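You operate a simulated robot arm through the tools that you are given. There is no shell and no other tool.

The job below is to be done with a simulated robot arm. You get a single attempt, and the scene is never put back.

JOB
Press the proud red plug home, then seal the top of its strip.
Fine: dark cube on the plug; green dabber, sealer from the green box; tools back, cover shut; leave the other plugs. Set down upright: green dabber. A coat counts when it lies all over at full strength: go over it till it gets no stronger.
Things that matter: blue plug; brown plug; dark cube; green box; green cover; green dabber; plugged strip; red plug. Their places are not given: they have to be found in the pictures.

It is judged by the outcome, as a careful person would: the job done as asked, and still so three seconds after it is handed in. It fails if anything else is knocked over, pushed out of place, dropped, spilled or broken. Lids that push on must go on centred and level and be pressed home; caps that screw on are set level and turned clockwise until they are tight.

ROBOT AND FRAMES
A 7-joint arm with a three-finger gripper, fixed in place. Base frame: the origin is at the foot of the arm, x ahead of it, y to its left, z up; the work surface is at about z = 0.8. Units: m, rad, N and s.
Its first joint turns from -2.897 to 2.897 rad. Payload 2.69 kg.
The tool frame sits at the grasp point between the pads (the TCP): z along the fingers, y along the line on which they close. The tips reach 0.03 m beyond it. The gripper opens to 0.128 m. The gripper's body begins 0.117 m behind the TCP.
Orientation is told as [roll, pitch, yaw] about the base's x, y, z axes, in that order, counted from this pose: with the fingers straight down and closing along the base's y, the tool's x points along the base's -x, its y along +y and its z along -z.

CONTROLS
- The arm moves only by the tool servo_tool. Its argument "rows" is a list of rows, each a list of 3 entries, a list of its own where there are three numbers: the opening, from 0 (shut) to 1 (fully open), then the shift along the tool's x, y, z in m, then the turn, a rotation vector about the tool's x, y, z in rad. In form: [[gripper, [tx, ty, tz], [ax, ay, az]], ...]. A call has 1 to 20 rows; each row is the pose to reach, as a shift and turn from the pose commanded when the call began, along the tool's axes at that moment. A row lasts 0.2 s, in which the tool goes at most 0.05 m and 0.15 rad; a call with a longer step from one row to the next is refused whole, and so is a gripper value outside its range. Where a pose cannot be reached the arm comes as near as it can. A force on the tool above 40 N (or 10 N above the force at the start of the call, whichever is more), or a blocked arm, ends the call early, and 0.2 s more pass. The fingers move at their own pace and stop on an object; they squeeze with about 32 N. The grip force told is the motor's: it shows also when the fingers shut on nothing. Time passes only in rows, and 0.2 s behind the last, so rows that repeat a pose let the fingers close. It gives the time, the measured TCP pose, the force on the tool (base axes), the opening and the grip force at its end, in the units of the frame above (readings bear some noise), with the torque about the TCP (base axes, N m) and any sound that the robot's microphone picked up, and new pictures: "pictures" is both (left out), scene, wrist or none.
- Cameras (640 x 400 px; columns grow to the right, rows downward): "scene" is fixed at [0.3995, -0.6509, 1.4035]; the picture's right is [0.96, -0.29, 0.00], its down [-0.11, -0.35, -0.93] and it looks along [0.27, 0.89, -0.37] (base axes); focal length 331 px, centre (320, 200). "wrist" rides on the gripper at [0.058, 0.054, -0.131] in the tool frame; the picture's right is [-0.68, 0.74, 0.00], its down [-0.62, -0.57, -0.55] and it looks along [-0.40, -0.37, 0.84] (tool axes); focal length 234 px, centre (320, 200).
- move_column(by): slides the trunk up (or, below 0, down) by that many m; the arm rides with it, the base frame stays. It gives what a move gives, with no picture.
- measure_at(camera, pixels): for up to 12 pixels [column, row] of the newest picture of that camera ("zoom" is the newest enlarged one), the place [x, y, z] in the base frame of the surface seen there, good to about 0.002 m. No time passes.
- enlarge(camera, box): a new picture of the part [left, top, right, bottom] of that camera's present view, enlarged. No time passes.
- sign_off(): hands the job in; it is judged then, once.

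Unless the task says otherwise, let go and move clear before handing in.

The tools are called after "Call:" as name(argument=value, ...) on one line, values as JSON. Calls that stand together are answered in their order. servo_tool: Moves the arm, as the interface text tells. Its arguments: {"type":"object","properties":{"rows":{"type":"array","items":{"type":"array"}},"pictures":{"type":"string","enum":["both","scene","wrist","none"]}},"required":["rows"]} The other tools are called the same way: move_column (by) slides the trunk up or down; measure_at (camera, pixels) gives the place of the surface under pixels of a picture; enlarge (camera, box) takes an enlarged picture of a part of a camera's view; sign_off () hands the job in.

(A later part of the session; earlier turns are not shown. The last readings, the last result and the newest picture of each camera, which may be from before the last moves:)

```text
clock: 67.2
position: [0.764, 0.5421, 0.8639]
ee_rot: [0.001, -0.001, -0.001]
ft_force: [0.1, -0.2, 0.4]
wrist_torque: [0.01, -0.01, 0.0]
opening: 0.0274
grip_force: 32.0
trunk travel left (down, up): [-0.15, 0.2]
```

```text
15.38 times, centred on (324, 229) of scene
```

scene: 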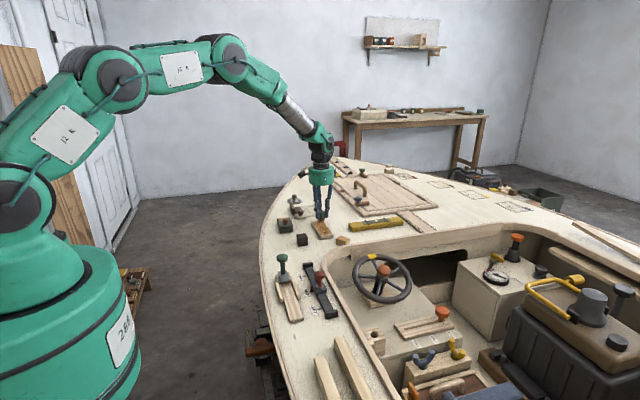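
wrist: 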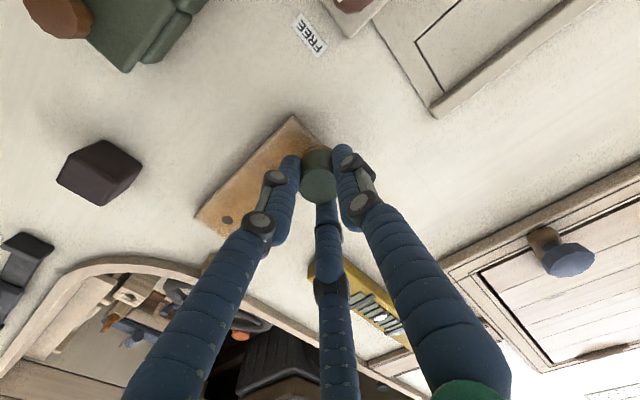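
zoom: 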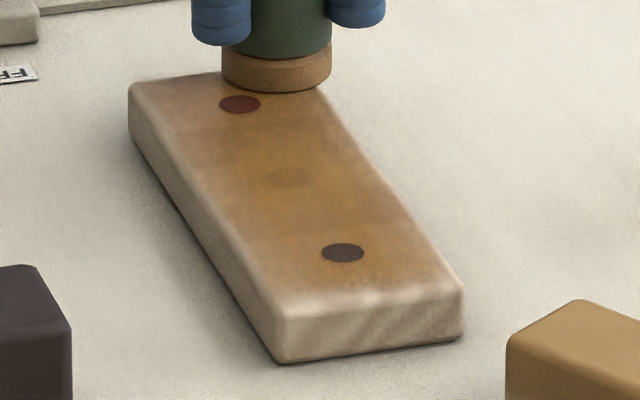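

The foot is losing colour and contact was light at the end. I'll return to the pad for more sealer.

Call:
servo_tool(rows=[[0, [0, 0, -0.03], [0, 0, 0]], [0, [0, 0, -0.072], [0, 0, 0]], [0, [0.045, 0.012, -0.072], [0, 0, 0]], [0, [0.09, 0.025, -0.072], [0, 0, 0]], [0, [0.13, 0.035, -0.072], [0, 0, 0]], [0, [0.15, 0.039, -0.072], [0, 0, 0]], [0, [0.15, 0.039, -0.04], [0, 0, 0]], [0, [0.15, 0.039, -0.015], [0, 0, 0]], [0, [0.15, 0.039, -0.01], [0, 0, 0]], [0, [0.15, 0.039, -0.0085], [0, 0, 0]], [0, [0.15, 0.039, -0.0085], [0, 0, 0]], [0, [0.15, 0.039, -0.0085], [0, 0, 0]]], pictures="scene")

Call:
enlarge(camera="scene", box=[270, 200, 342, 245])

```text
clock: 69.8
position: [0.6167, 0.5774, 0.8729]
ee_rot: [0.001, -0.003, 0.0]
ft_force: [2.2, -0.4, 7.0]
wrist_torque: [0.01, -0.1, -0.01]
opening: 0.0273
grip_force: 32.6
trunk travel left (down, up): [-0.15, 0.2]
```

scene: 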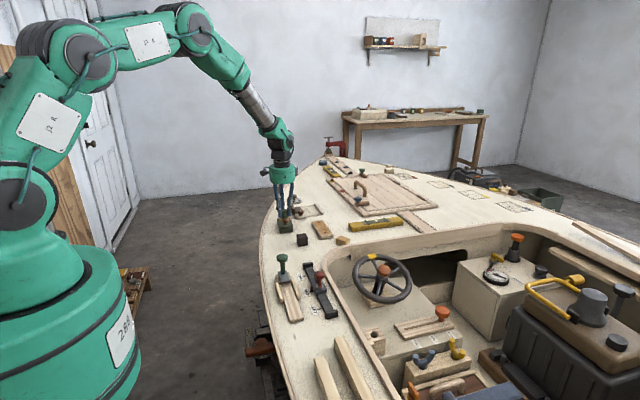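

```text
8.89 times, centred on (306, 222) of scene
```

zoom: 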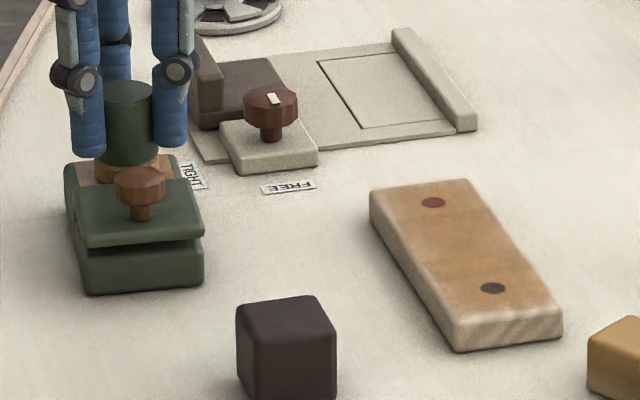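

The blue plug is already covered by coat in the middle; edges and ends remain lighter. Freshly loaded, I'll return to the strip's +y end for further passes.

Call:
servo_tool(rows=[[0, [0, 0, -0.03], [0, 0, 0]], [0, [0, 0, -0.062], [0, 0, 0]], [0, [-0.045, -0.012, -0.062], [0, 0, 0]], [0, [-0.09, -0.025, -0.062], [0, 0, 0]], [0, [-0.116, -0.037, -0.05], [0, 0, 0]], [0, [-0.116, -0.037, -0.02], [0, 0, 0]], [0, [-0.116, -0.037, 0.003], [0, 0, 0]], [0, [-0.116, -0.037, 0.008], [0, 0, 0]], [0, [-0.116, -0.037, 0.0093], [0, 0, 0]], [0, [-0.124, -0.037, 0.0093], [0, 0, 0]], [0, [-0.132, -0.037, 0.0093], [0, 0, 0]], [0, [-0.141, -0.037, 0.0093], [0, 0, 0]], [0, [-0.15, -0.037, 0.0093], [0, 0, 0]]], pictures="scene")

Call:
enlarge(camera="scene", box=[300, 205, 348, 245])

```text
clock: 72.6
position: [0.7661, 0.543, 0.8633]
ee_rot: [0.0, 0.0, 0.001]
ft_force: [-0.2, 0.4, -0.6]
wrist_torque: [0.04, -0.05, 0.01]
opening: 0.0274
grip_force: 31.6
trunk travel left (down, up): [-0.15, 0.2]
```

scene: 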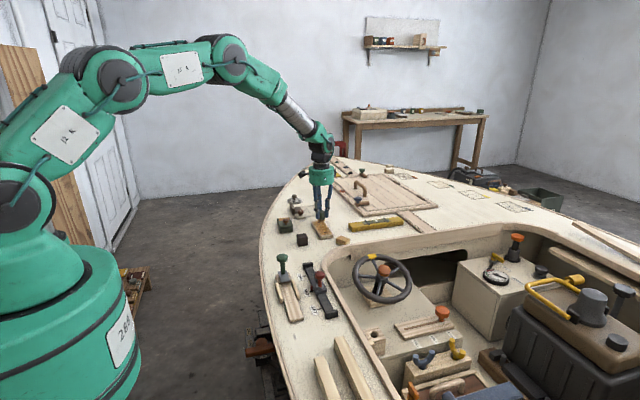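

```text
10.00 times, centred on (324, 225) of scene
```

zoom: 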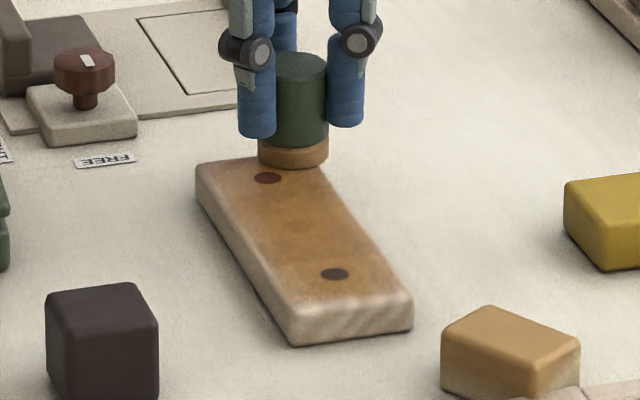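

No contact force here (z 0.8633) and the centre is slightly far out in y. I'll shift −3 mm in y and lower in small steps to find contact.

Call:
servo_tool(rows=[[0, [0, -0.003, 0.0004], [0, 0, 0]], [0, [0, -0.003, 0.0008], [0, 0, 0]], [0, [0, -0.003, 0.0008], [0, 0, 0]]], pictures="none")

```text
clock: 73.4
position: [0.7664, 0.5397, 0.8643]
ee_rot: [-0.001, 0.001, 0.0]
ft_force: [-1.4, 0.1, 7.2]
wrist_torque: [-0.03, 0.09, 0.02]
opening: 0.0276
grip_force: 32.0
trunk travel left (down, up): [-0.15, 0.2]
```

Contact 7 N. I'll sweep across the +y end to the −x edge and stroke down that edge.

Call:
servo_tool(rows=[[0, [0.009, 0, 0], [0, 0, 0]], [0, [0.018, 0, 0], [0, 0, 0]], [0, [0.027, 0, 0], [0, 0, 0]], [0, [0.034, 0, 0], [0, 0, 0]], [0, [0.034, -0.01, 0], [0, 0, 0]], [0, [0.034, -0.02, 0], [0, 0, 0]], [0, [0.034, -0.03, 0], [0, 0, 0]], [0, [0.034, -0.04, 0], [0, 0, 0]], [0, [0.034, -0.05, -0.0001], [0, 0, 0]], [0, [0.034, -0.06, -0.0002], [0, 0, 0]], [0, [0.034, -0.07, -0.0003], [0, 0, 0]], [0, [0.034, -0.08, -0.0003], [0, 0, 0]], [0, [0.034, -0.09, -0.0004], [0, 0, 0]], [0, [0.034, -0.1, -0.0004], [0, 0, 0]], [0, [0.034, -0.11, -0.0004], [0, 0, 0]], [0, [0.034, -0.12, -0.0004], [0, 0, 0]], [0, [0.034, -0.125, -0.0004], [0, 0, 0]]], pictures="scene")

Call:
enlarge(camera="scene", box=[300, 205, 348, 245])

```text
clock: 77.0
position: [0.7314, 0.4119, 0.8618]
ee_rot: [0.0, -0.003, 0.002]
ft_force: [2.4, 1.9, 12.7]
wrist_torque: [0.14, -0.08, -0.03]
opening: 0.0275
grip_force: 32.0
trunk travel left (down, up): [-0.15, 0.2]
```

scene: 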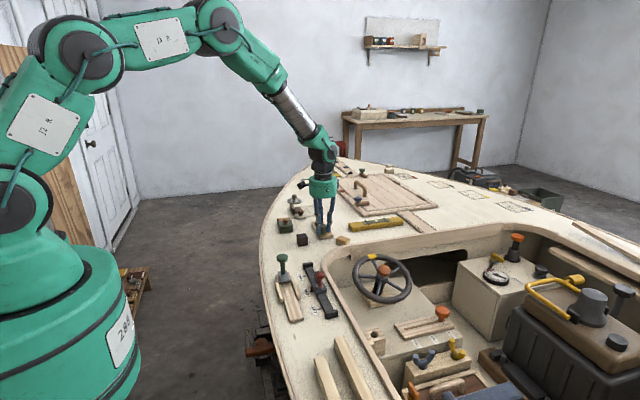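

```text
10.00 times, centred on (324, 225) of scene
```

zoom: 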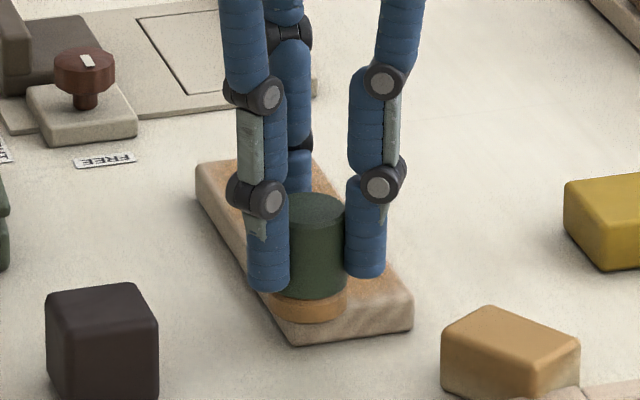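

Good contact (12.7 N). Now across the −y end and back along the +x edge.

Call:
servo_tool(rows=[[0, [-0.009, 0, 0], [0, 0, 0]], [0, [-0.018, 0, 0], [0, 0, 0]], [0, [-0.027, 0, 0], [0, 0, 0]], [0, [-0.034, 0, 0], [0, 0, 0]], [0, [-0.034, 0.01, 0], [0, 0, 0]], [0, [-0.034, 0.02, 0], [0, 0, 0]], [0, [-0.034, 0.03, 0], [0, 0, 0]], [0, [-0.034, 0.04, 0], [0, 0, 0]], [0, [-0.034, 0.05, 0.0], [0, 0, 0]], [0, [-0.034, 0.06, 0.0], [0, 0, 0]], [0, [-0.034, 0.07, 0.0001], [0, 0, 0]], [0, [-0.034, 0.08, 0.0002], [0, 0, 0]], [0, [-0.034, 0.09, 0.0002], [0, 0, 0]], [0, [-0.034, 0.1, 0.0003], [0, 0, 0]], [0, [-0.034, 0.11, 0.0004], [0, 0, 0]], [0, [-0.034, 0.12, 0.0005], [0, 0, 0]], [0, [-0.034, 0.125, 0.0005], [0, 0, 0]]], pictures="scene")

Call:
enlarge(camera="scene", box=[308, 216, 340, 242])

```text
clock: 80.6
position: [0.7651, 0.5405, 0.8624]
ee_rot: [0.0, 0.0, 0.0]
ft_force: [-0.8, -2.2, 11.1]
wrist_torque: [-0.1, 0.06, 0.04]
opening: 0.027
grip_force: 32.3
trunk travel left (down, up): [-0.15, 0.2]
```

scene: 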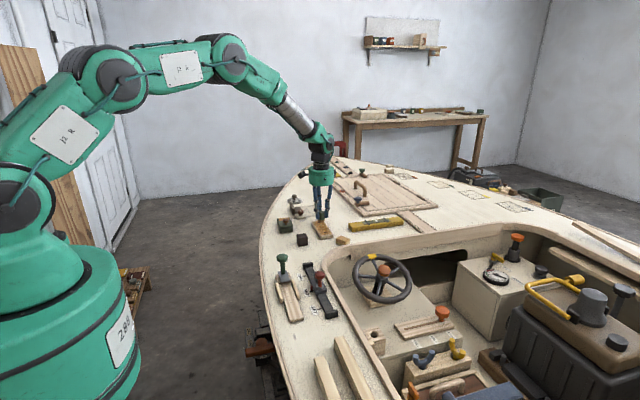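

```text
15.38 times, centred on (324, 229) of scene
```

zoom: 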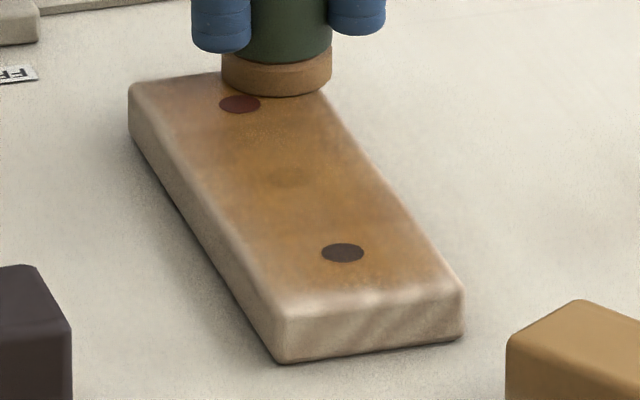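

Contact was good on that pass. Next a stroke along the middle (x=0.749), then I'll lift and look at it closely.

Call:
servo_tool(rows=[[0, [0.009, 0, 0], [0, 0, 0]], [0, [0.017, 0, 0], [0, 0, 0]], [0, [0.017, -0.01, 0], [0, 0, 0]], [0, [0.017, -0.02, 0], [0, 0, 0]], [0, [0.017, -0.03, 0], [0, 0, 0]], [0, [0.017, -0.04, 0], [0, 0, 0]], [0, [0.017, -0.05, -0.0001], [0, 0, 0]], [0, [0.017, -0.06, -0.0002], [0, 0, 0]], [0, [0.017, -0.07, -0.0003], [0, 0, 0]], [0, [0.017, -0.08, -0.0003], [0, 0, 0]], [0, [0.017, -0.09, -0.0004], [0, 0, 0]], [0, [0.017, -0.1, -0.0004], [0, 0, 0]], [0, [0.017, -0.11, -0.0004], [0, 0, 0]], [0, [0.017, -0.12, -0.0004], [0, 0, 0]], [0, [0.017, -0.125, -0.0004], [0, 0, 0]], [0, [0.017, -0.125, -0.02], [0, 0, 0]], [0, [0.017, -0.125, -0.06], [0, 0, 0]], [0, [0.057, -0.125, -0.075], [0, 0, 0]], [0, [0.097, -0.105, -0.075], [0, 0, 0]]], pictures="both")

Call:
enlarge(camera="scene", box=[308, 216, 340, 242])

Call:
enlarge(camera="wrist", box=[340, 60, 500, 180])

```text
clock: 84.6
position: [0.666, 0.4332, 0.9405]
ee_rot: [-0.002, -0.001, 0.001]
ft_force: [0.1, 0.1, -0.7]
wrist_torque: [0.06, 0.0, 0.0]
opening: 0.0272
grip_force: 31.8
trunk travel left (down, up): [-0.15, 0.2]
```

scene: 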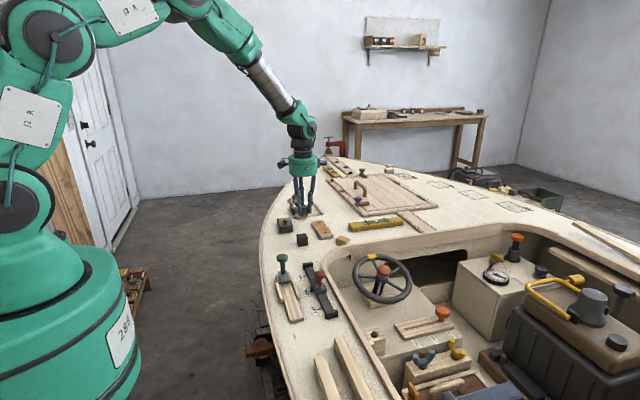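
wrist: 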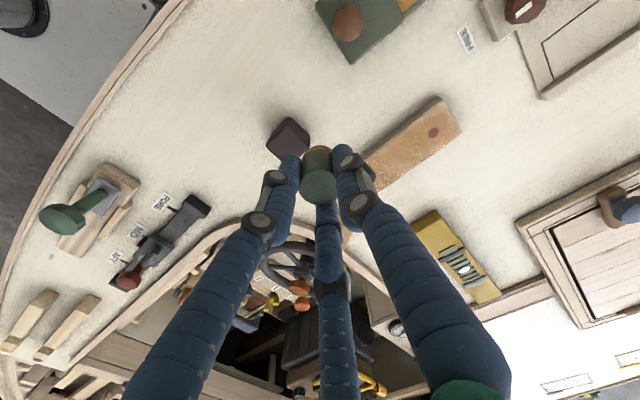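

```text
15.38 times, centred on (324, 229) of scene
```

zoom: 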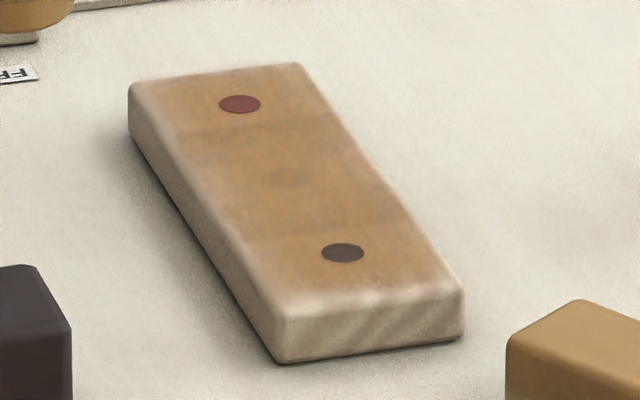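

```text
3.33 times, centred on (420, 120) of wrist
```

zoom: 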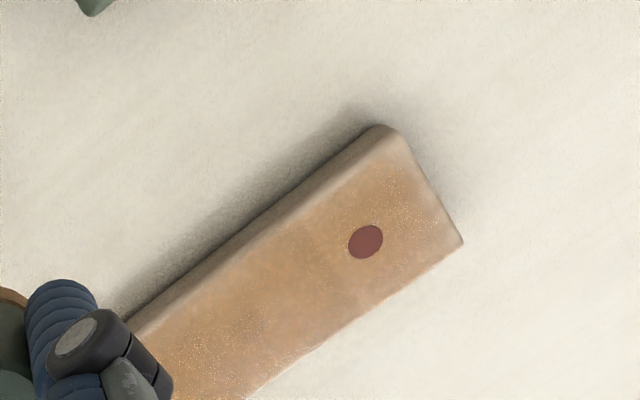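

The middle is well coated; the two ends and the margins look lighter. I'll check the dabber foot's colour to see how much sealer is left.

Call:
enlarge(camera="scene", box=[285, 185, 333, 225])

Call:
enlarge(camera="scene", box=[312, 218, 334, 240])

Call:
measure_at(camera="zoom", pixels=[[150, 100], [215, 110], [215, 125], [300, 80], [300, 250], [330, 190], [380, 340], [380, 360], [300, 400], [480, 370], [420, 380], [200, 200]])

```text
10.00 times, centred on (309, 205) of scene
```

zoom: 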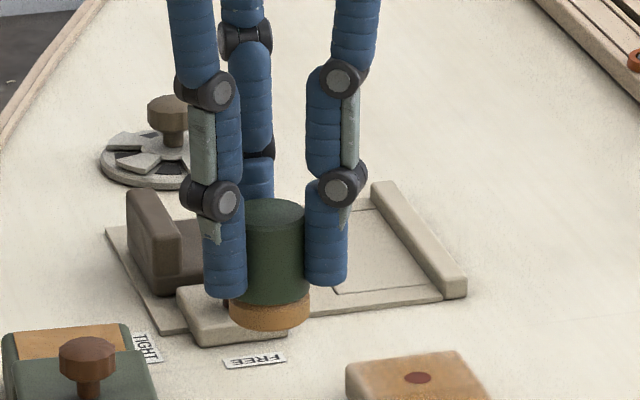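

```text
16.00 times, centred on (323, 229) of scene
```

zoom: 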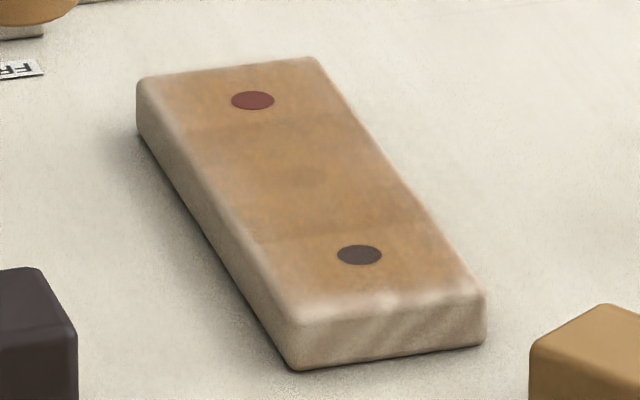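

```text
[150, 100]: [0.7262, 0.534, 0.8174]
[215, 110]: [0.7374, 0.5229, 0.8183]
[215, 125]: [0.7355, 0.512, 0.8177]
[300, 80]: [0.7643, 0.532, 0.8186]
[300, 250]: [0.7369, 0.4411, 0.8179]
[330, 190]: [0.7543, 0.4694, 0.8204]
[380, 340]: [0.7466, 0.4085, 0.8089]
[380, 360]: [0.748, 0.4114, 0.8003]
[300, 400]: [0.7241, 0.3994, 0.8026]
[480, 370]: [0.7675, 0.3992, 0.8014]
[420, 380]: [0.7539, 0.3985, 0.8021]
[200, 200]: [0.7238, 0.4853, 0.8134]
```

The coat looks fairly even but I'll keep going over it until it stops changing. Back to the pad to reload.

Call:
servo_tool(rows=[[0, [0.018, 0.045, 0], [0, 0, 0]], [0, [0.034, 0.09, 0], [0, 0, 0]], [0, [0.053, 0.13, 0], [0, 0, 0]], [0, [0.053, 0.145, 0.01], [0, 0, 0]], [0, [0.053, 0.145, 0.04], [0, 0, 0]], [0, [0.053, 0.145, 0.06], [0, 0, 0]], [0, [0.053, 0.145, 0.0645], [0, 0, 0]], [0, [0.053, 0.145, 0.0655], [0, 0, 0]], [0, [0.053, 0.145, 0.0655], [0, 0, 0]], [0, [0.053, 0.145, 0.0655], [0, 0, 0]]], pictures="scene")

Call:
enlarge(camera="scene", box=[270, 200, 342, 245])

```text
clock: 86.8
position: [0.6161, 0.5781, 0.8726]
ee_rot: [0.001, 0.001, 0.002]
ft_force: [-0.1, 0.6, 0.3]
wrist_torque: [0.01, -0.02, 0.01]
opening: 0.0272
grip_force: 32.2
trunk travel left (down, up): [-0.15, 0.2]
```

scene: 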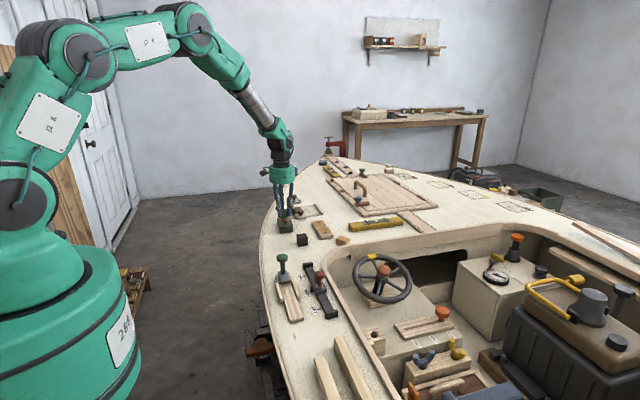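

```text
8.89 times, centred on (306, 222) of scene
```

zoom: 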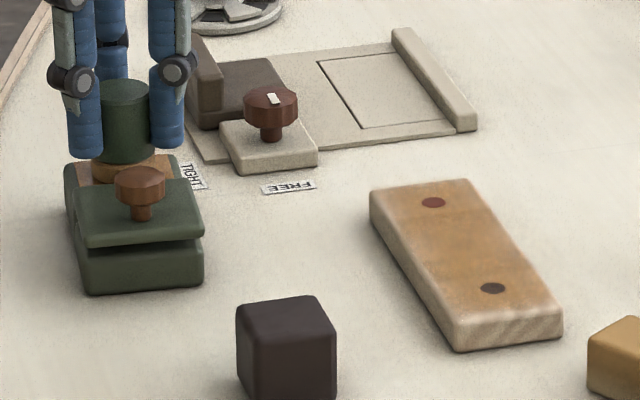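

The force is near zero, so I'll lower about 1 mm more to touch the pad properly.

Call:
servo_tool(rows=[[0, [0, 0, 0.0005], [0, 0, 0]], [0, [0, 0, 0.001], [0, 0, 0]], [0, [0, 0, 0.0015], [0, 0, 0]], [0, [0, 0, 0.0015], [0, 0, 0]], [0, [0, 0, 0.0015], [0, 0, 0]]], pictures="none")

```text
clock: 88.0
position: [0.616, 0.5773, 0.8723]
ee_rot: [-0.001, -0.001, 0.002]
ft_force: [-1.1, 1.8, 5.7]
wrist_torque: [0.05, 0.02, 0.0]
opening: 0.0273
grip_force: 31.9
trunk travel left (down, up): [-0.15, 0.2]
```

Loaded with 5.7 N contact. Back to the strip: down at the +y/−x corner and stroke down the −x edge.

Call:
servo_tool(rows=[[0, [0, 0, -0.03], [0, 0, 0]], [0, [0, 0, -0.062], [0, 0, 0]], [0, [-0.045, -0.012, -0.062], [0, 0, 0]], [0, [-0.09, -0.027, -0.062], [0, 0, 0]], [0, [-0.116, -0.04, -0.05], [0, 0, 0]], [0, [-0.116, -0.04, -0.02], [0, 0, 0]], [0, [-0.116, -0.04, 0.001], [0, 0, 0]], [0, [-0.116, -0.04, 0.0063], [0, 0, 0]], [0, [-0.116, -0.04, 0.0078], [0, 0, 0]], [0, [-0.116, -0.04, 0.0081], [0, 0, 0]], [0, [-0.116, -0.04, 0.0081], [0, 0, 0]]], pictures="none")

```text
clock: 90.4
position: [0.7321, 0.5391, 0.8619]
ee_rot: [0.001, 0.0, 0.002]
ft_force: [-0.2, 0.4, -0.5]
wrist_torque: [-0.02, 0.0, -0.01]
opening: 0.0273
grip_force: 31.9
trunk travel left (down, up): [-0.15, 0.2]
```

No contact yet; lowering in half-mm steps.

Call:
servo_tool(rows=[[0, [0, 0, 0.0005], [0, 0, 0]], [0, [0, 0, 0.001], [0, 0, 0]], [0, [0, 0, 0.0013], [0, 0, 0]], [0, [0, 0, 0.0013], [0, 0, 0]]], pictures="none")

```text
clock: 91.4
position: [0.732, 0.5389, 0.862]
ee_rot: [0.001, -0.002, 0.001]
ft_force: [1.1, -3.4, 11.2]
wrist_torque: [-0.17, -0.02, 0.0]
opening: 0.0272
grip_force: 32.0
trunk travel left (down, up): [-0.15, 0.2]
```

11 N contact. Stroke down the −x edge, then across and up the +x edge.

Call:
servo_tool(rows=[[0, [0, -0.01, 0], [0, 0, 0]], [0, [0, -0.02, 0], [0, 0, 0]], [0, [0, -0.03, 0], [0, 0, 0]], [0, [0, -0.04, 0], [0, 0, 0]], [0, [0, -0.05, -0.0001], [0, 0, 0]], [0, [0, -0.06, -0.0002], [0, 0, 0]], [0, [0, -0.07, -0.0003], [0, 0, 0]], [0, [0, -0.08, -0.0003], [0, 0, 0]], [0, [0, -0.09, -0.0004], [0, 0, 0]], [0, [0, -0.1, -0.0004], [0, 0, 0]], [0, [0, -0.11, -0.0004], [0, 0, 0]], [0, [0, -0.12, -0.0004], [0, 0, 0]], [0, [0, -0.125, -0.0004], [0, 0, 0]], [0, [-0.009, -0.125, -0.0004], [0, 0, 0]], [0, [-0.018, -0.125, -0.0004], [0, 0, 0]], [0, [-0.026, -0.125, -0.0004], [0, 0, 0]], [0, [-0.034, -0.125, -0.0004], [0, 0, 0]]], pictures="none")

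Call:
servo_tool(rows=[[0, [0, 0.01, 0], [0, 0, 0]], [0, [0, 0.02, 0], [0, 0, 0]], [0, [0, 0.03, 0], [0, 0, 0]], [0, [0, 0.04, 0], [0, 0, 0]], [0, [0, 0.05, 0.0], [0, 0, 0]], [0, [0, 0.06, 0.0001], [0, 0, 0]], [0, [0, 0.07, 0.0002], [0, 0, 0]], [0, [0, 0.08, 0.0002], [0, 0, 0]], [0, [0, 0.09, 0.0003], [0, 0, 0]], [0, [0, 0.1, 0.0003], [0, 0, 0]], [0, [0, 0.11, 0.0004], [0, 0, 0]], [0, [0, 0.12, 0.0004], [0, 0, 0]], [0, [0, 0.125, 0.0004], [0, 0, 0]], [0, [0.009, 0.125, 0.0004], [0, 0, 0]], [0, [0.017, 0.125, 0.0004], [0, 0, 0]]], pictures="scene")

Call:
enlarge(camera="scene", box=[312, 218, 334, 240])

```text
clock: 95.0
position: [0.7658, 0.4144, 0.8621]
ee_rot: [0.001, 0.0, -0.002]
ft_force: [-2.7, -0.4, 9.0]
wrist_torque: [0.08, 0.17, 0.02]
opening: 0.0274
grip_force: 32.2
trunk travel left (down, up): [-0.15, 0.2]
```

```text
clock: 98.2
position: [0.7465, 0.5377, 0.8617]
ee_rot: [0.0, 0.0, 0.002]
ft_force: [-1.5, -0.1, 11.6]
wrist_torque: [0.03, 0.06, 0.0]
opening: 0.0274
grip_force: 32.0
trunk travel left (down, up): [-0.15, 0.2]
```

scene: 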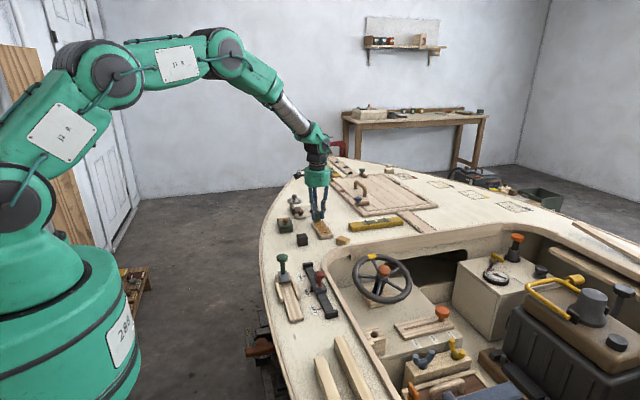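

```text
16.00 times, centred on (323, 229) of scene
```

zoom: 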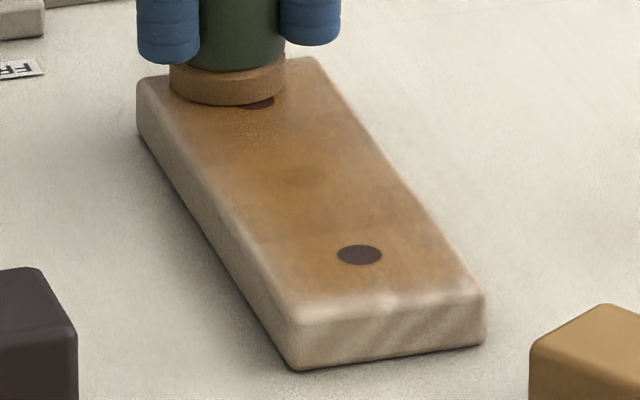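

The −y end band (y<0.424) and margins still look pale. I'll stroke down the middle, then work back and forth across the −y end.

Call:
servo_tool(rows=[[0, [0, -0.012, 0], [0, 0, 0]], [0, [0, -0.024, 0], [0, 0, 0]], [0, [0, -0.036, 0], [0, 0, 0]], [0, [0, -0.048, 0], [0, 0, 0]], [0, [0, -0.06, -0.0001], [0, 0, 0]], [0, [0, -0.072, -0.0002], [0, 0, 0]], [0, [0, -0.084, -0.0003], [0, 0, 0]], [0, [0, -0.096, -0.0003], [0, 0, 0]], [0, [0, -0.108, -0.0003], [0, 0, 0]], [0, [0, -0.117, -0.0003], [0, 0, 0]], [0, [0.01, -0.117, -0.0003], [0, 0, 0]], [0, [0.017, -0.117, -0.0003], [0, 0, 0]], [0, [0.017, -0.122, -0.0003], [0, 0, 0]], [0, [0.008, -0.122, -0.0003], [0, 0, 0]], [0, [-0.001, -0.122, -0.0003], [0, 0, 0]], [0, [-0.01, -0.122, -0.0003], [0, 0, 0]], [0, [-0.017, -0.122, -0.0003], [0, 0, 0]], [0, [-0.017, -0.117, -0.0003], [0, 0, 0]], [0, [-0.008, -0.117, -0.0003], [0, 0, 0]], [0, [0.0, -0.117, -0.0003], [0, 0, 0]]], pictures="none")

Call:
servo_tool(rows=[[0, [0, 0.004, -0.02], [0, 0, 0]], [0, [0, 0.03, -0.055], [0, 0, 0]], [0, [0.01, 0.07, -0.07], [0, 0, 0]], [0, [0.03, 0.11, -0.07], [0, 0, 0]], [0, [0.07, 0.135, -0.07], [0, 0, 0]]], pictures="both")

Call:
enlarge(camera="scene", box=[312, 218, 334, 240])

Call:
enlarge(camera="wrist", box=[160, 130, 320, 250])

```text
clock: 102.4
position: [0.7474, 0.4211, 0.861]
ee_rot: [-0.001, -0.001, -0.001]
ft_force: [-0.5, 0.0, 2.1]
wrist_torque: [-0.04, 0.06, -0.01]
opening: 0.0271
grip_force: 31.8
trunk travel left (down, up): [-0.15, 0.2]
```

```text
clock: 103.6
position: [0.6787, 0.5559, 0.9331]
ee_rot: [0.0, 0.0, 0.001]
ft_force: [0.3, -0.1, -0.8]
wrist_torque: [0.01, 0.04, -0.02]
opening: 0.0273
grip_force: 32.1
trunk travel left (down, up): [-0.15, 0.2]
```

scene: 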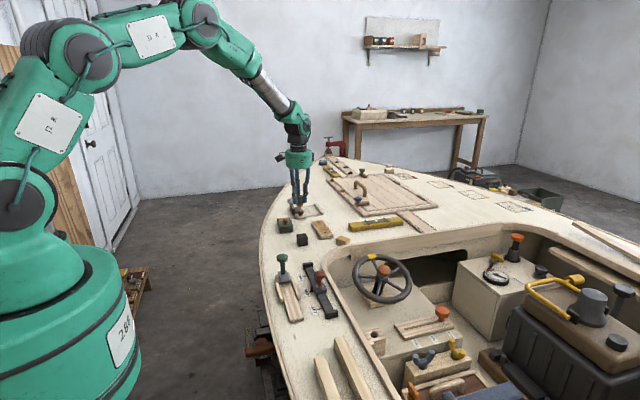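
wrist: 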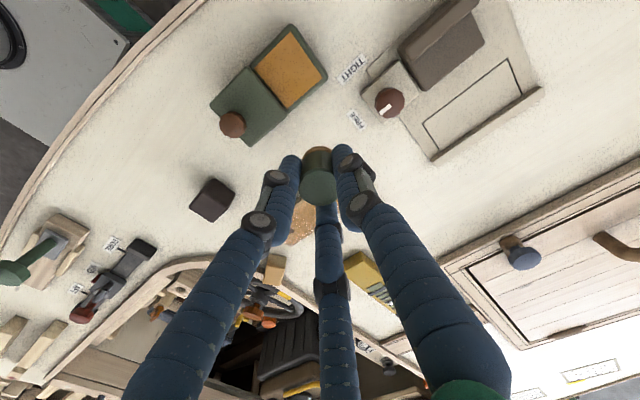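

```text
16.00 times, centred on (323, 229) of scene
```

zoom: 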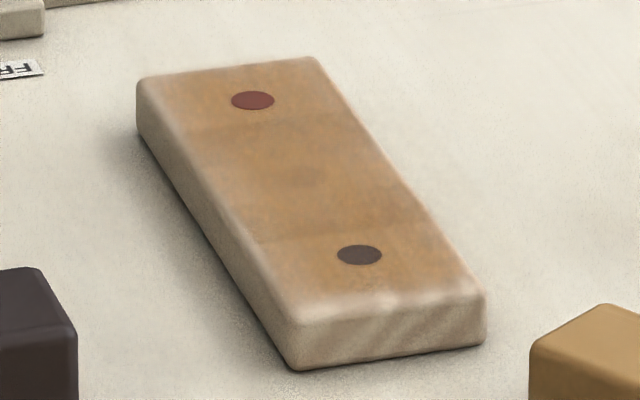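

```text
3.33 times, centred on (240, 190) of wrist
```

zoom: 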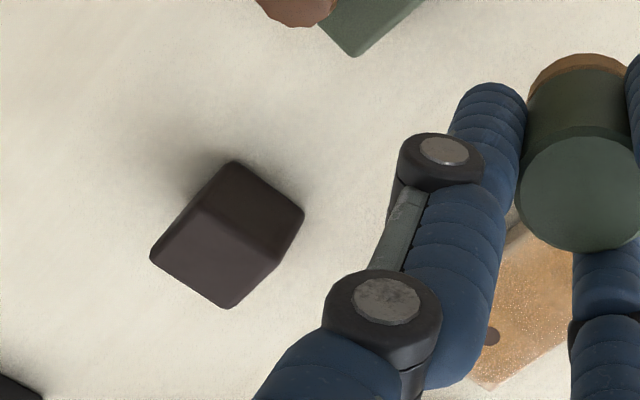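

The coat seems close to steady now. I'll move to where the wrist camera has an open, close view of the strip.

Call:
servo_tool(rows=[[0, [0.02, -0.04, -0.01], [0, 0, 0]], [0, [0.04, -0.08, -0.01], [0, 0, 0]], [0, [0.06, -0.12, -0.01], [0, 0, 0]], [0, [0.079, -0.155, 0], [0, 0, 0]], [0, [0.079, -0.155, 0], [0, 0, 0]]], pictures="wrist")

Call:
enlarge(camera="wrist", box=[370, 110, 530, 230])

```text
clock: 104.8
position: [0.5999, 0.4022, 0.93]
ee_rot: [0.002, -0.001, 0.003]
ft_force: [-0.4, -0.4, 0.0]
wrist_torque: [0.02, -0.02, -0.02]
opening: 0.0272
grip_force: 32.3
trunk travel left (down, up): [-0.15, 0.2]
```

wrist: 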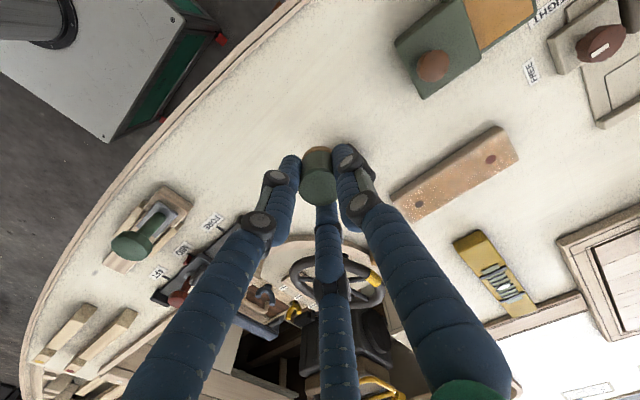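

```text
3.33 times, centred on (450, 170) of wrist
```

zoom: 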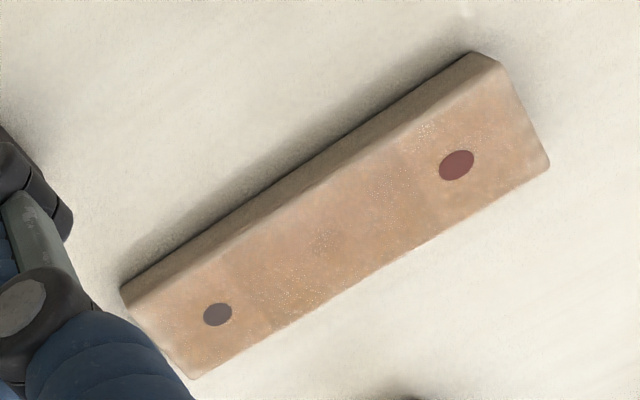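

A good overview: the top is tinted all over, the middle a bit deeper than the two ends. I'll zoom in on it for a reference picture.

Call:
enlarge(camera="wrist", box=[384, 120, 464, 230])

Call:
enlarge(camera="wrist", box=[450, 115, 530, 195])

```text
3.64 times, centred on (424, 175) of wrist
```

zoom: 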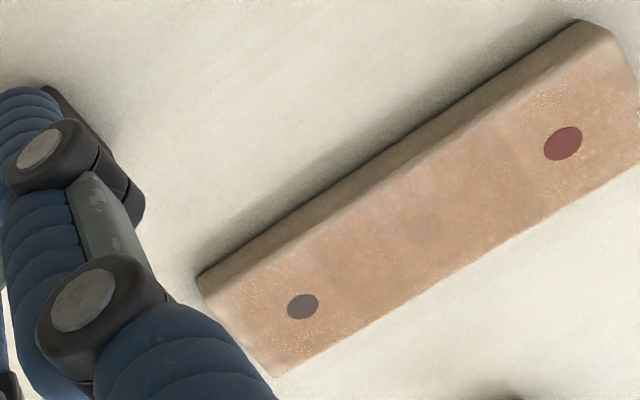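

```text
5.00 times, centred on (490, 155) of wrist
```

zoom: 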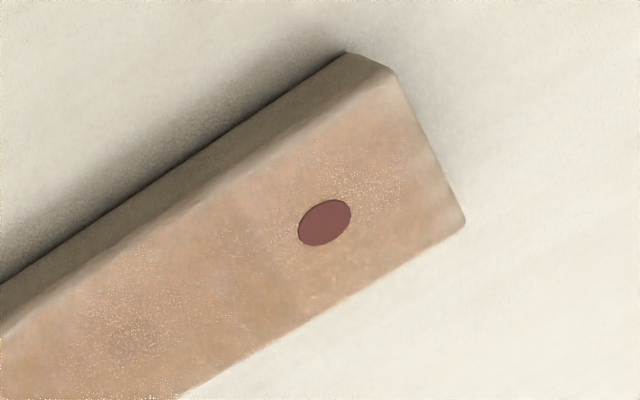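

The coat is even but lighter than the pad's amber, so I'll do another full loaded series and compare from the same view. First reload.

Call:
servo_tool(rows=[[0, [-0.004, 0.045, -0.005], [0, 0, 0]], [0, [-0.008, 0.09, -0.005], [0, 0, 0]], [0, [-0.012, 0.135, -0.005], [0, 0, 0]], [0, [-0.016, 0.177, 0], [0, 0, 0]], [0, [-0.016, 0.177, 0.035], [0, 0, 0]], [0, [-0.016, 0.177, 0.055], [0, 0, 0]], [0, [-0.016, 0.177, 0.06], [0, 0, 0]], [0, [-0.016, 0.177, 0.061], [0, 0, 0]], [0, [-0.016, 0.177, 0.0615], [0, 0, 0]], [0, [-0.016, 0.177, 0.0615], [0, 0, 0]], [0, [-0.016, 0.177, 0.0615], [0, 0, 0]]], pictures="scene")

Call:
enlarge(camera="scene", box=[270, 200, 342, 245])

```text
clock: 107.2
position: [0.6152, 0.5795, 0.8708]
ee_rot: [0.0, -0.001, 0.003]
ft_force: [-0.2, 3.0, 8.2]
wrist_torque: [0.12, 0.03, -0.04]
opening: 0.0274
grip_force: 31.5
trunk travel left (down, up): [-0.15, 0.2]
```

scene: 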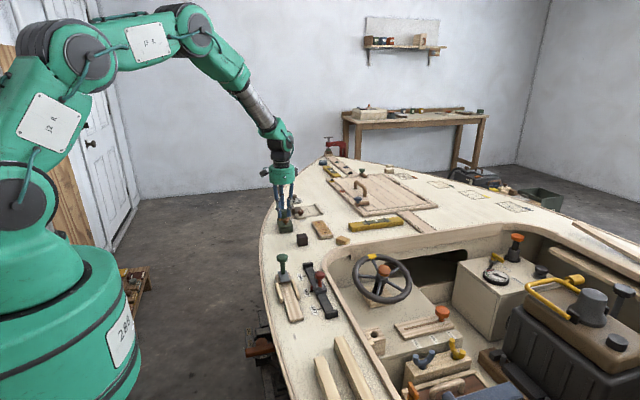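

```text
8.89 times, centred on (306, 222) of scene
```

zoom: 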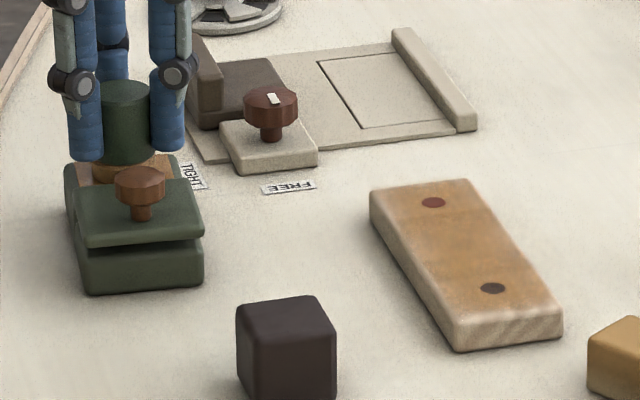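

Reloaded at 8 N. Now another full series: down the −x edge first.

Call:
servo_tool(rows=[[0, [0, 0, -0.03], [0, 0, 0]], [0, [0, 0, -0.062], [0, 0, 0]], [0, [-0.045, -0.012, -0.062], [0, 0, 0]], [0, [-0.09, -0.027, -0.062], [0, 0, 0]], [0, [-0.115, -0.04, -0.05], [0, 0, 0]], [0, [-0.115, -0.04, -0.02], [0, 0, 0]], [0, [-0.115, -0.04, 0.001], [0, 0, 0]], [0, [-0.115, -0.04, 0.0065], [0, 0, 0]], [0, [-0.115, -0.04, 0.0082], [0, 0, 0]], [0, [-0.115, -0.04, 0.0088], [0, 0, 0]], [0, [-0.115, -0.04, 0.0088], [0, 0, 0]]], pictures="none")

```text
clock: 109.6
position: [0.7297, 0.5399, 0.8616]
ee_rot: [0.003, 0.0, 0.002]
ft_force: [-0.6, 0.2, 11.6]
wrist_torque: [0.02, -0.02, 0.01]
opening: 0.0273
grip_force: 32.1
trunk travel left (down, up): [-0.15, 0.2]
```

Contact is good at 11.6 N. I'll stroke down the −x edge and across, then up the +x edge.

Call:
servo_tool(rows=[[0, [0, -0.01, 0], [0, 0, 0]], [0, [0, -0.02, 0], [0, 0, 0]], [0, [0, -0.03, 0], [0, 0, 0]], [0, [0, -0.04, 0], [0, 0, 0]], [0, [0, -0.05, -0.0001], [0, 0, 0]], [0, [0, -0.06, -0.0002], [0, 0, 0]], [0, [0, -0.07, -0.0003], [0, 0, 0]], [0, [0, -0.08, -0.0003], [0, 0, 0]], [0, [0, -0.09, -0.0003], [0, 0, 0]], [0, [0, -0.1, -0.0003], [0, 0, 0]], [0, [0, -0.11, -0.0003], [0, 0, 0]], [0, [0, -0.12, -0.0003], [0, 0, 0]], [0, [0, -0.125, -0.0003], [0, 0, 0]], [0, [-0.009, -0.125, -0.0003], [0, 0, 0]], [0, [-0.018, -0.125, -0.0003], [0, 0, 0]], [0, [-0.027, -0.125, -0.0003], [0, 0, 0]], [0, [-0.036, -0.125, -0.0003], [0, 0, 0]]], pictures="none")

Call:
servo_tool(rows=[[0, [0, 0.01, 0], [0, 0, 0]], [0, [0, 0.02, 0], [0, 0, 0]], [0, [0, 0.03, 0], [0, 0, 0]], [0, [0, 0.04, 0], [0, 0, 0]], [0, [0, 0.05, 0.0], [0, 0, 0]], [0, [0, 0.06, 0.0001], [0, 0, 0]], [0, [0, 0.07, 0.0002], [0, 0, 0]], [0, [0, 0.08, 0.0002], [0, 0, 0]], [0, [0, 0.09, 0.0003], [0, 0, 0]], [0, [0, 0.1, 0.0003], [0, 0, 0]], [0, [0, 0.11, 0.0004], [0, 0, 0]], [0, [0, 0.12, 0.0004], [0, 0, 0]], [0, [0, 0.125, 0.0004], [0, 0, 0]], [0, [0.009, 0.125, 0.0004], [0, 0, 0]], [0, [0.018, 0.125, 0.0004], [0, 0, 0]]], pictures="scene")

Call:
enlarge(camera="scene", box=[312, 218, 334, 240])

```text
clock: 113.2
position: [0.7667, 0.4126, 0.8612]
ee_rot: [0.0, 0.0, 0.001]
ft_force: [-0.4, 0.4, 3.4]
wrist_torque: [0.04, 0.01, 0.02]
opening: 0.0274
grip_force: 31.7
trunk travel left (down, up): [-0.15, 0.2]
```

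```text
clock: 116.4
position: [0.7476, 0.5389, 0.8609]
ee_rot: [0.0, 0.0, 0.002]
ft_force: [-2.2, 0.0, 4.4]
wrist_torque: [0.02, 0.07, 0.03]
opening: 0.0272
grip_force: 31.9
trunk travel left (down, up): [-0.15, 0.2]
```

scene: 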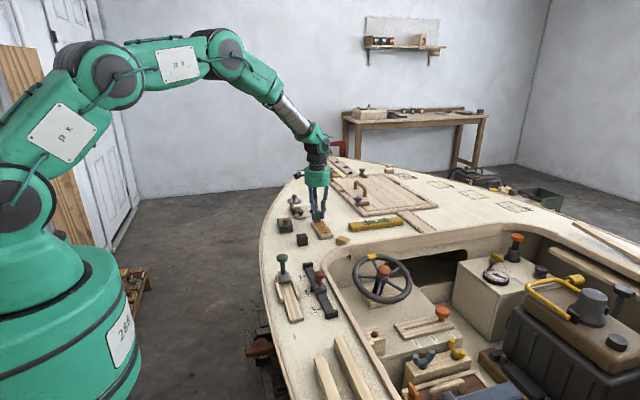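

```text
16.00 times, centred on (323, 229) of scene
```

zoom: 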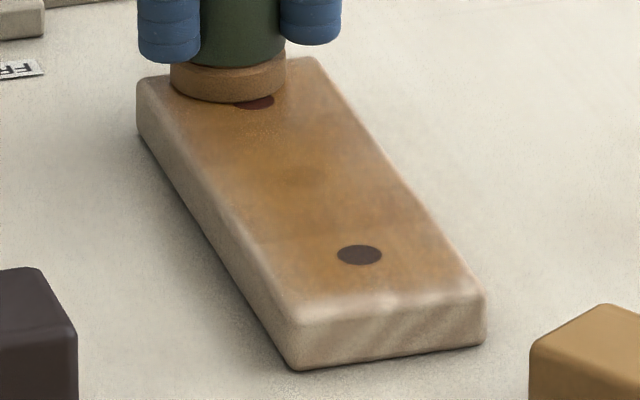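

The picture is nearly unchanged from the previous series, so it's close to saturation. I'll still stroke the middle and work the −y end with a bit more pressure.

Call:
servo_tool(rows=[[0, [0, -0.012, 0.0004], [0, 0, 0]], [0, [0, -0.024, 0.0004], [0, 0, 0]], [0, [0, -0.036, 0.0004], [0, 0, 0]], [0, [0, -0.048, 0.0004], [0, 0, 0]], [0, [0, -0.06, 0.0003], [0, 0, 0]], [0, [0, -0.072, 0.0003], [0, 0, 0]], [0, [0, -0.084, 0.0003], [0, 0, 0]], [0, [0, -0.096, 0.0003], [0, 0, 0]], [0, [0, -0.108, 0.0003], [0, 0, 0]], [0, [0, -0.117, 0.0003], [0, 0, 0]], [0, [0.01, -0.117, 0.0003], [0, 0, 0]], [0, [0.018, -0.117, 0.0003], [0, 0, 0]], [0, [0.018, -0.122, 0.0003], [0, 0, 0]], [0, [0.009, -0.122, 0.0003], [0, 0, 0]], [0, [0, -0.122, 0.0003], [0, 0, 0]], [0, [-0.01, -0.122, 0.0003], [0, 0, 0]], [0, [-0.018, -0.122, 0.0003], [0, 0, 0]], [0, [-0.018, -0.117, 0.0003], [0, 0, 0]], [0, [-0.009, -0.117, 0.0003], [0, 0, 0]], [0, [0.0, -0.117, 0.0003], [0, 0, 0]]], pictures="none")

Call:
servo_tool(rows=[[0, [0, 0.004, -0.02], [0, 0, 0]], [0, [0.02, 0.01, -0.055], [0, 0, 0]], [0, [0.06, 0, -0.07], [0, 0, 0]], [0, [0.1, -0.01, -0.07], [0, 0, 0]], [0, [0.14, -0.019, -0.07], [0, 0, 0]], [0, [0.148, -0.019, -0.07], [0, 0, 0]]], pictures="both")

Call:
enlarge(camera="scene", box=[312, 218, 334, 240])

Call:
enlarge(camera="wrist", box=[370, 110, 530, 230])

```text
clock: 120.6
position: [0.7479, 0.4219, 0.8608]
ee_rot: [-0.001, -0.002, 0.002]
ft_force: [1.6, 0.3, 16.5]
wrist_torque: [0.01, -0.06, -0.02]
opening: 0.0271
grip_force: 31.7
trunk travel left (down, up): [-0.15, 0.2]
```

```text
clock: 122.0
position: [0.6008, 0.4033, 0.9302]
ee_rot: [0.001, 0.001, 0.001]
ft_force: [-0.8, 0.4, -0.2]
wrist_torque: [-0.02, -0.04, -0.02]
opening: 0.0272
grip_force: 32.1
trunk travel left (down, up): [-0.15, 0.2]
```

scene: 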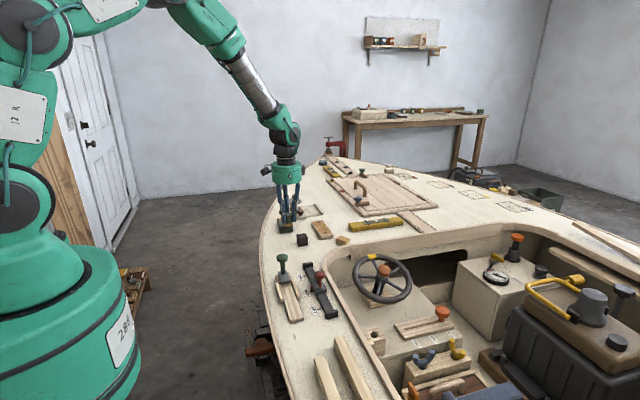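
wrist: 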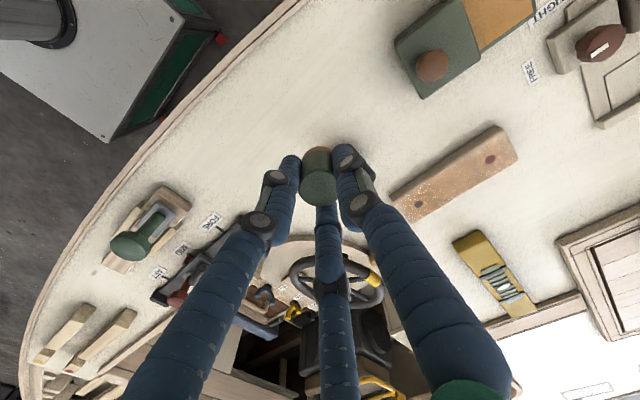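

```text
16.00 times, centred on (323, 229) of scene
```

zoom: 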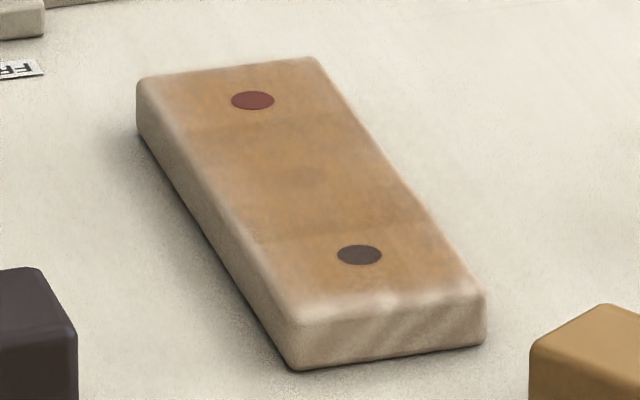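

```text
3.33 times, centred on (450, 170) of wrist
```

zoom: 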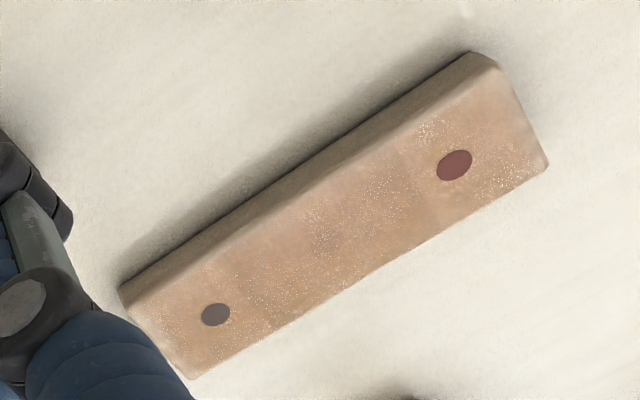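

Nearly identical to before, so most of it is saturated. I'll zoom in on the two ends to look for weak spots.

Call:
enlarge(camera="wrist", box=[470, 115, 530, 175])

Call:
enlarge(camera="wrist", box=[390, 165, 450, 225])

Call:
enlarge(camera="wrist", box=[430, 135, 490, 195])

```text
6.67 times, centred on (500, 145) of wrist
```

zoom: 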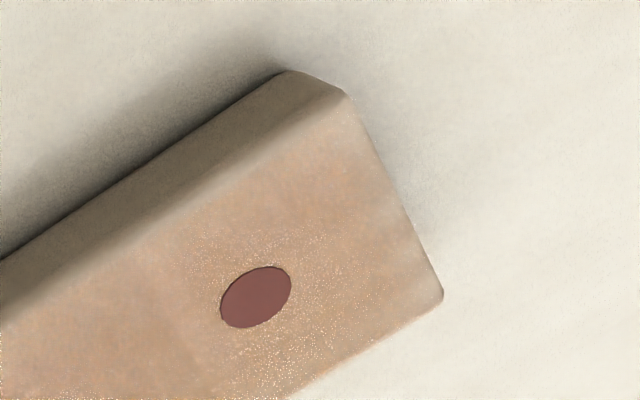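

```text
6.67 times, centred on (420, 195) of wrist
```

zoom: 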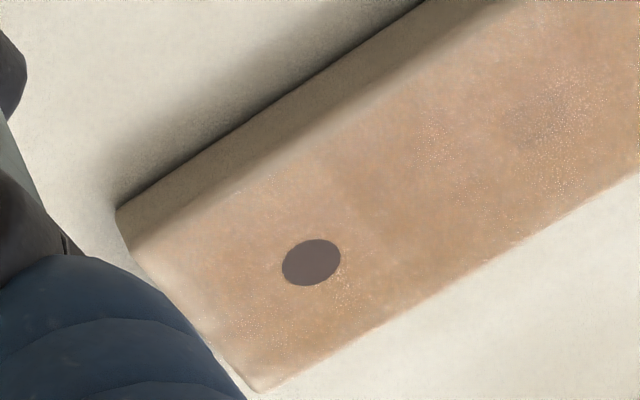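

```text
6.67 times, centred on (460, 165) of wrist
```

zoom: 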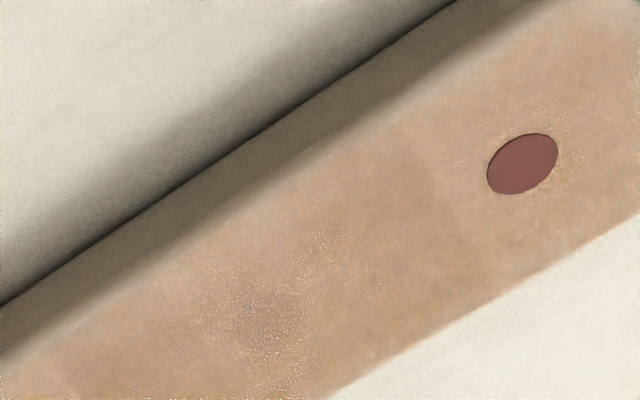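

The two end quarters (y<0.445 and y>0.508) look slightly lighter than the middle. I'll reload and work the ends more.

Call:
servo_tool(rows=[[0, [-0.004, 0.045, -0.005], [0, 0, 0]], [0, [-0.008, 0.09, -0.005], [0, 0, 0]], [0, [-0.012, 0.135, -0.005], [0, 0, 0]], [0, [-0.015, 0.176, 0], [0, 0, 0]], [0, [-0.015, 0.176, 0.035], [0, 0, 0]], [0, [-0.015, 0.176, 0.055], [0, 0, 0]], [0, [-0.015, 0.176, 0.0595], [0, 0, 0]], [0, [-0.015, 0.176, 0.0608], [0, 0, 0]], [0, [-0.015, 0.176, 0.0608], [0, 0, 0]], [0, [-0.015, 0.176, 0.0608], [0, 0, 0]]], pictures="none")

Call:
servo_tool(rows=[[0, [0, 0, 0], [0, 0, 0]], [0, [0, 0, 0.0004], [0, 0, 0]], [0, [0, 0, 0.0004], [0, 0, 0]]], pictures="none")

```text
clock: 124.2
position: [0.6151, 0.5793, 0.8695]
ee_rot: [0.0, 0.0, 0.003]
ft_force: [-0.2, -0.2, 0.4]
wrist_torque: [-0.01, 0.02, 0.02]
opening: 0.0272
grip_force: 32.1
trunk travel left (down, up): [-0.15, 0.2]
```

```text
clock: 125.0
position: [0.6145, 0.5795, 0.8697]
ee_rot: [0.002, 0.0, 0.003]
ft_force: [0.1, 0.7, 1.4]
wrist_torque: [0.02, 0.02, 0.0]
opening: 0.0275
grip_force: 32.4
trunk travel left (down, up): [-0.15, 0.2]
```

Only light contact; I'll press about 0.8 mm more on the pad.

Call:
servo_tool(rows=[[0, [0, 0, 0.0005], [0, 0, 0]], [0, [0, 0, 0.0009], [0, 0, 0]], [0, [0, 0, 0.0009], [0, 0, 0]], [0, [0, 0, 0.0009], [0, 0, 0]]], pictures="none")

```text
clock: 126.0
position: [0.6141, 0.5796, 0.8705]
ee_rot: [-0.001, 0.0, 0.0]
ft_force: [1.9, 0.5, 7.4]
wrist_torque: [-0.02, -0.06, -0.02]
opening: 0.0271
grip_force: 31.8
trunk travel left (down, up): [-0.15, 0.2]
```

Loaded at 7 N. Now to the +y end of the strip for a serpentine there.

Call:
servo_tool(rows=[[0, [0, 0, -0.03], [0, 0, 0]], [0, [0, 0, -0.062], [0, 0, 0]], [0, [-0.045, -0.012, -0.062], [0, 0, 0]], [0, [-0.09, -0.027, -0.062], [0, 0, 0]], [0, [-0.115, -0.038, -0.05], [0, 0, 0]], [0, [-0.115, -0.038, -0.02], [0, 0, 0]], [0, [-0.115, -0.038, 0.001], [0, 0, 0]], [0, [-0.115, -0.038, 0.0065], [0, 0, 0]], [0, [-0.115, -0.038, 0.0082], [0, 0, 0]], [0, [-0.115, -0.038, 0.0088], [0, 0, 0]], [0, [-0.115, -0.038, 0.0088], [0, 0, 0]]], pictures="none")

```text
clock: 128.4
position: [0.7309, 0.541, 0.8599]
ee_rot: [0.0, -0.002, 0.002]
ft_force: [4.6, -0.3, 12.7]
wrist_torque: [-0.02, -0.22, 0.03]
opening: 0.0272
grip_force: 32.2
trunk travel left (down, up): [-0.15, 0.2]
```

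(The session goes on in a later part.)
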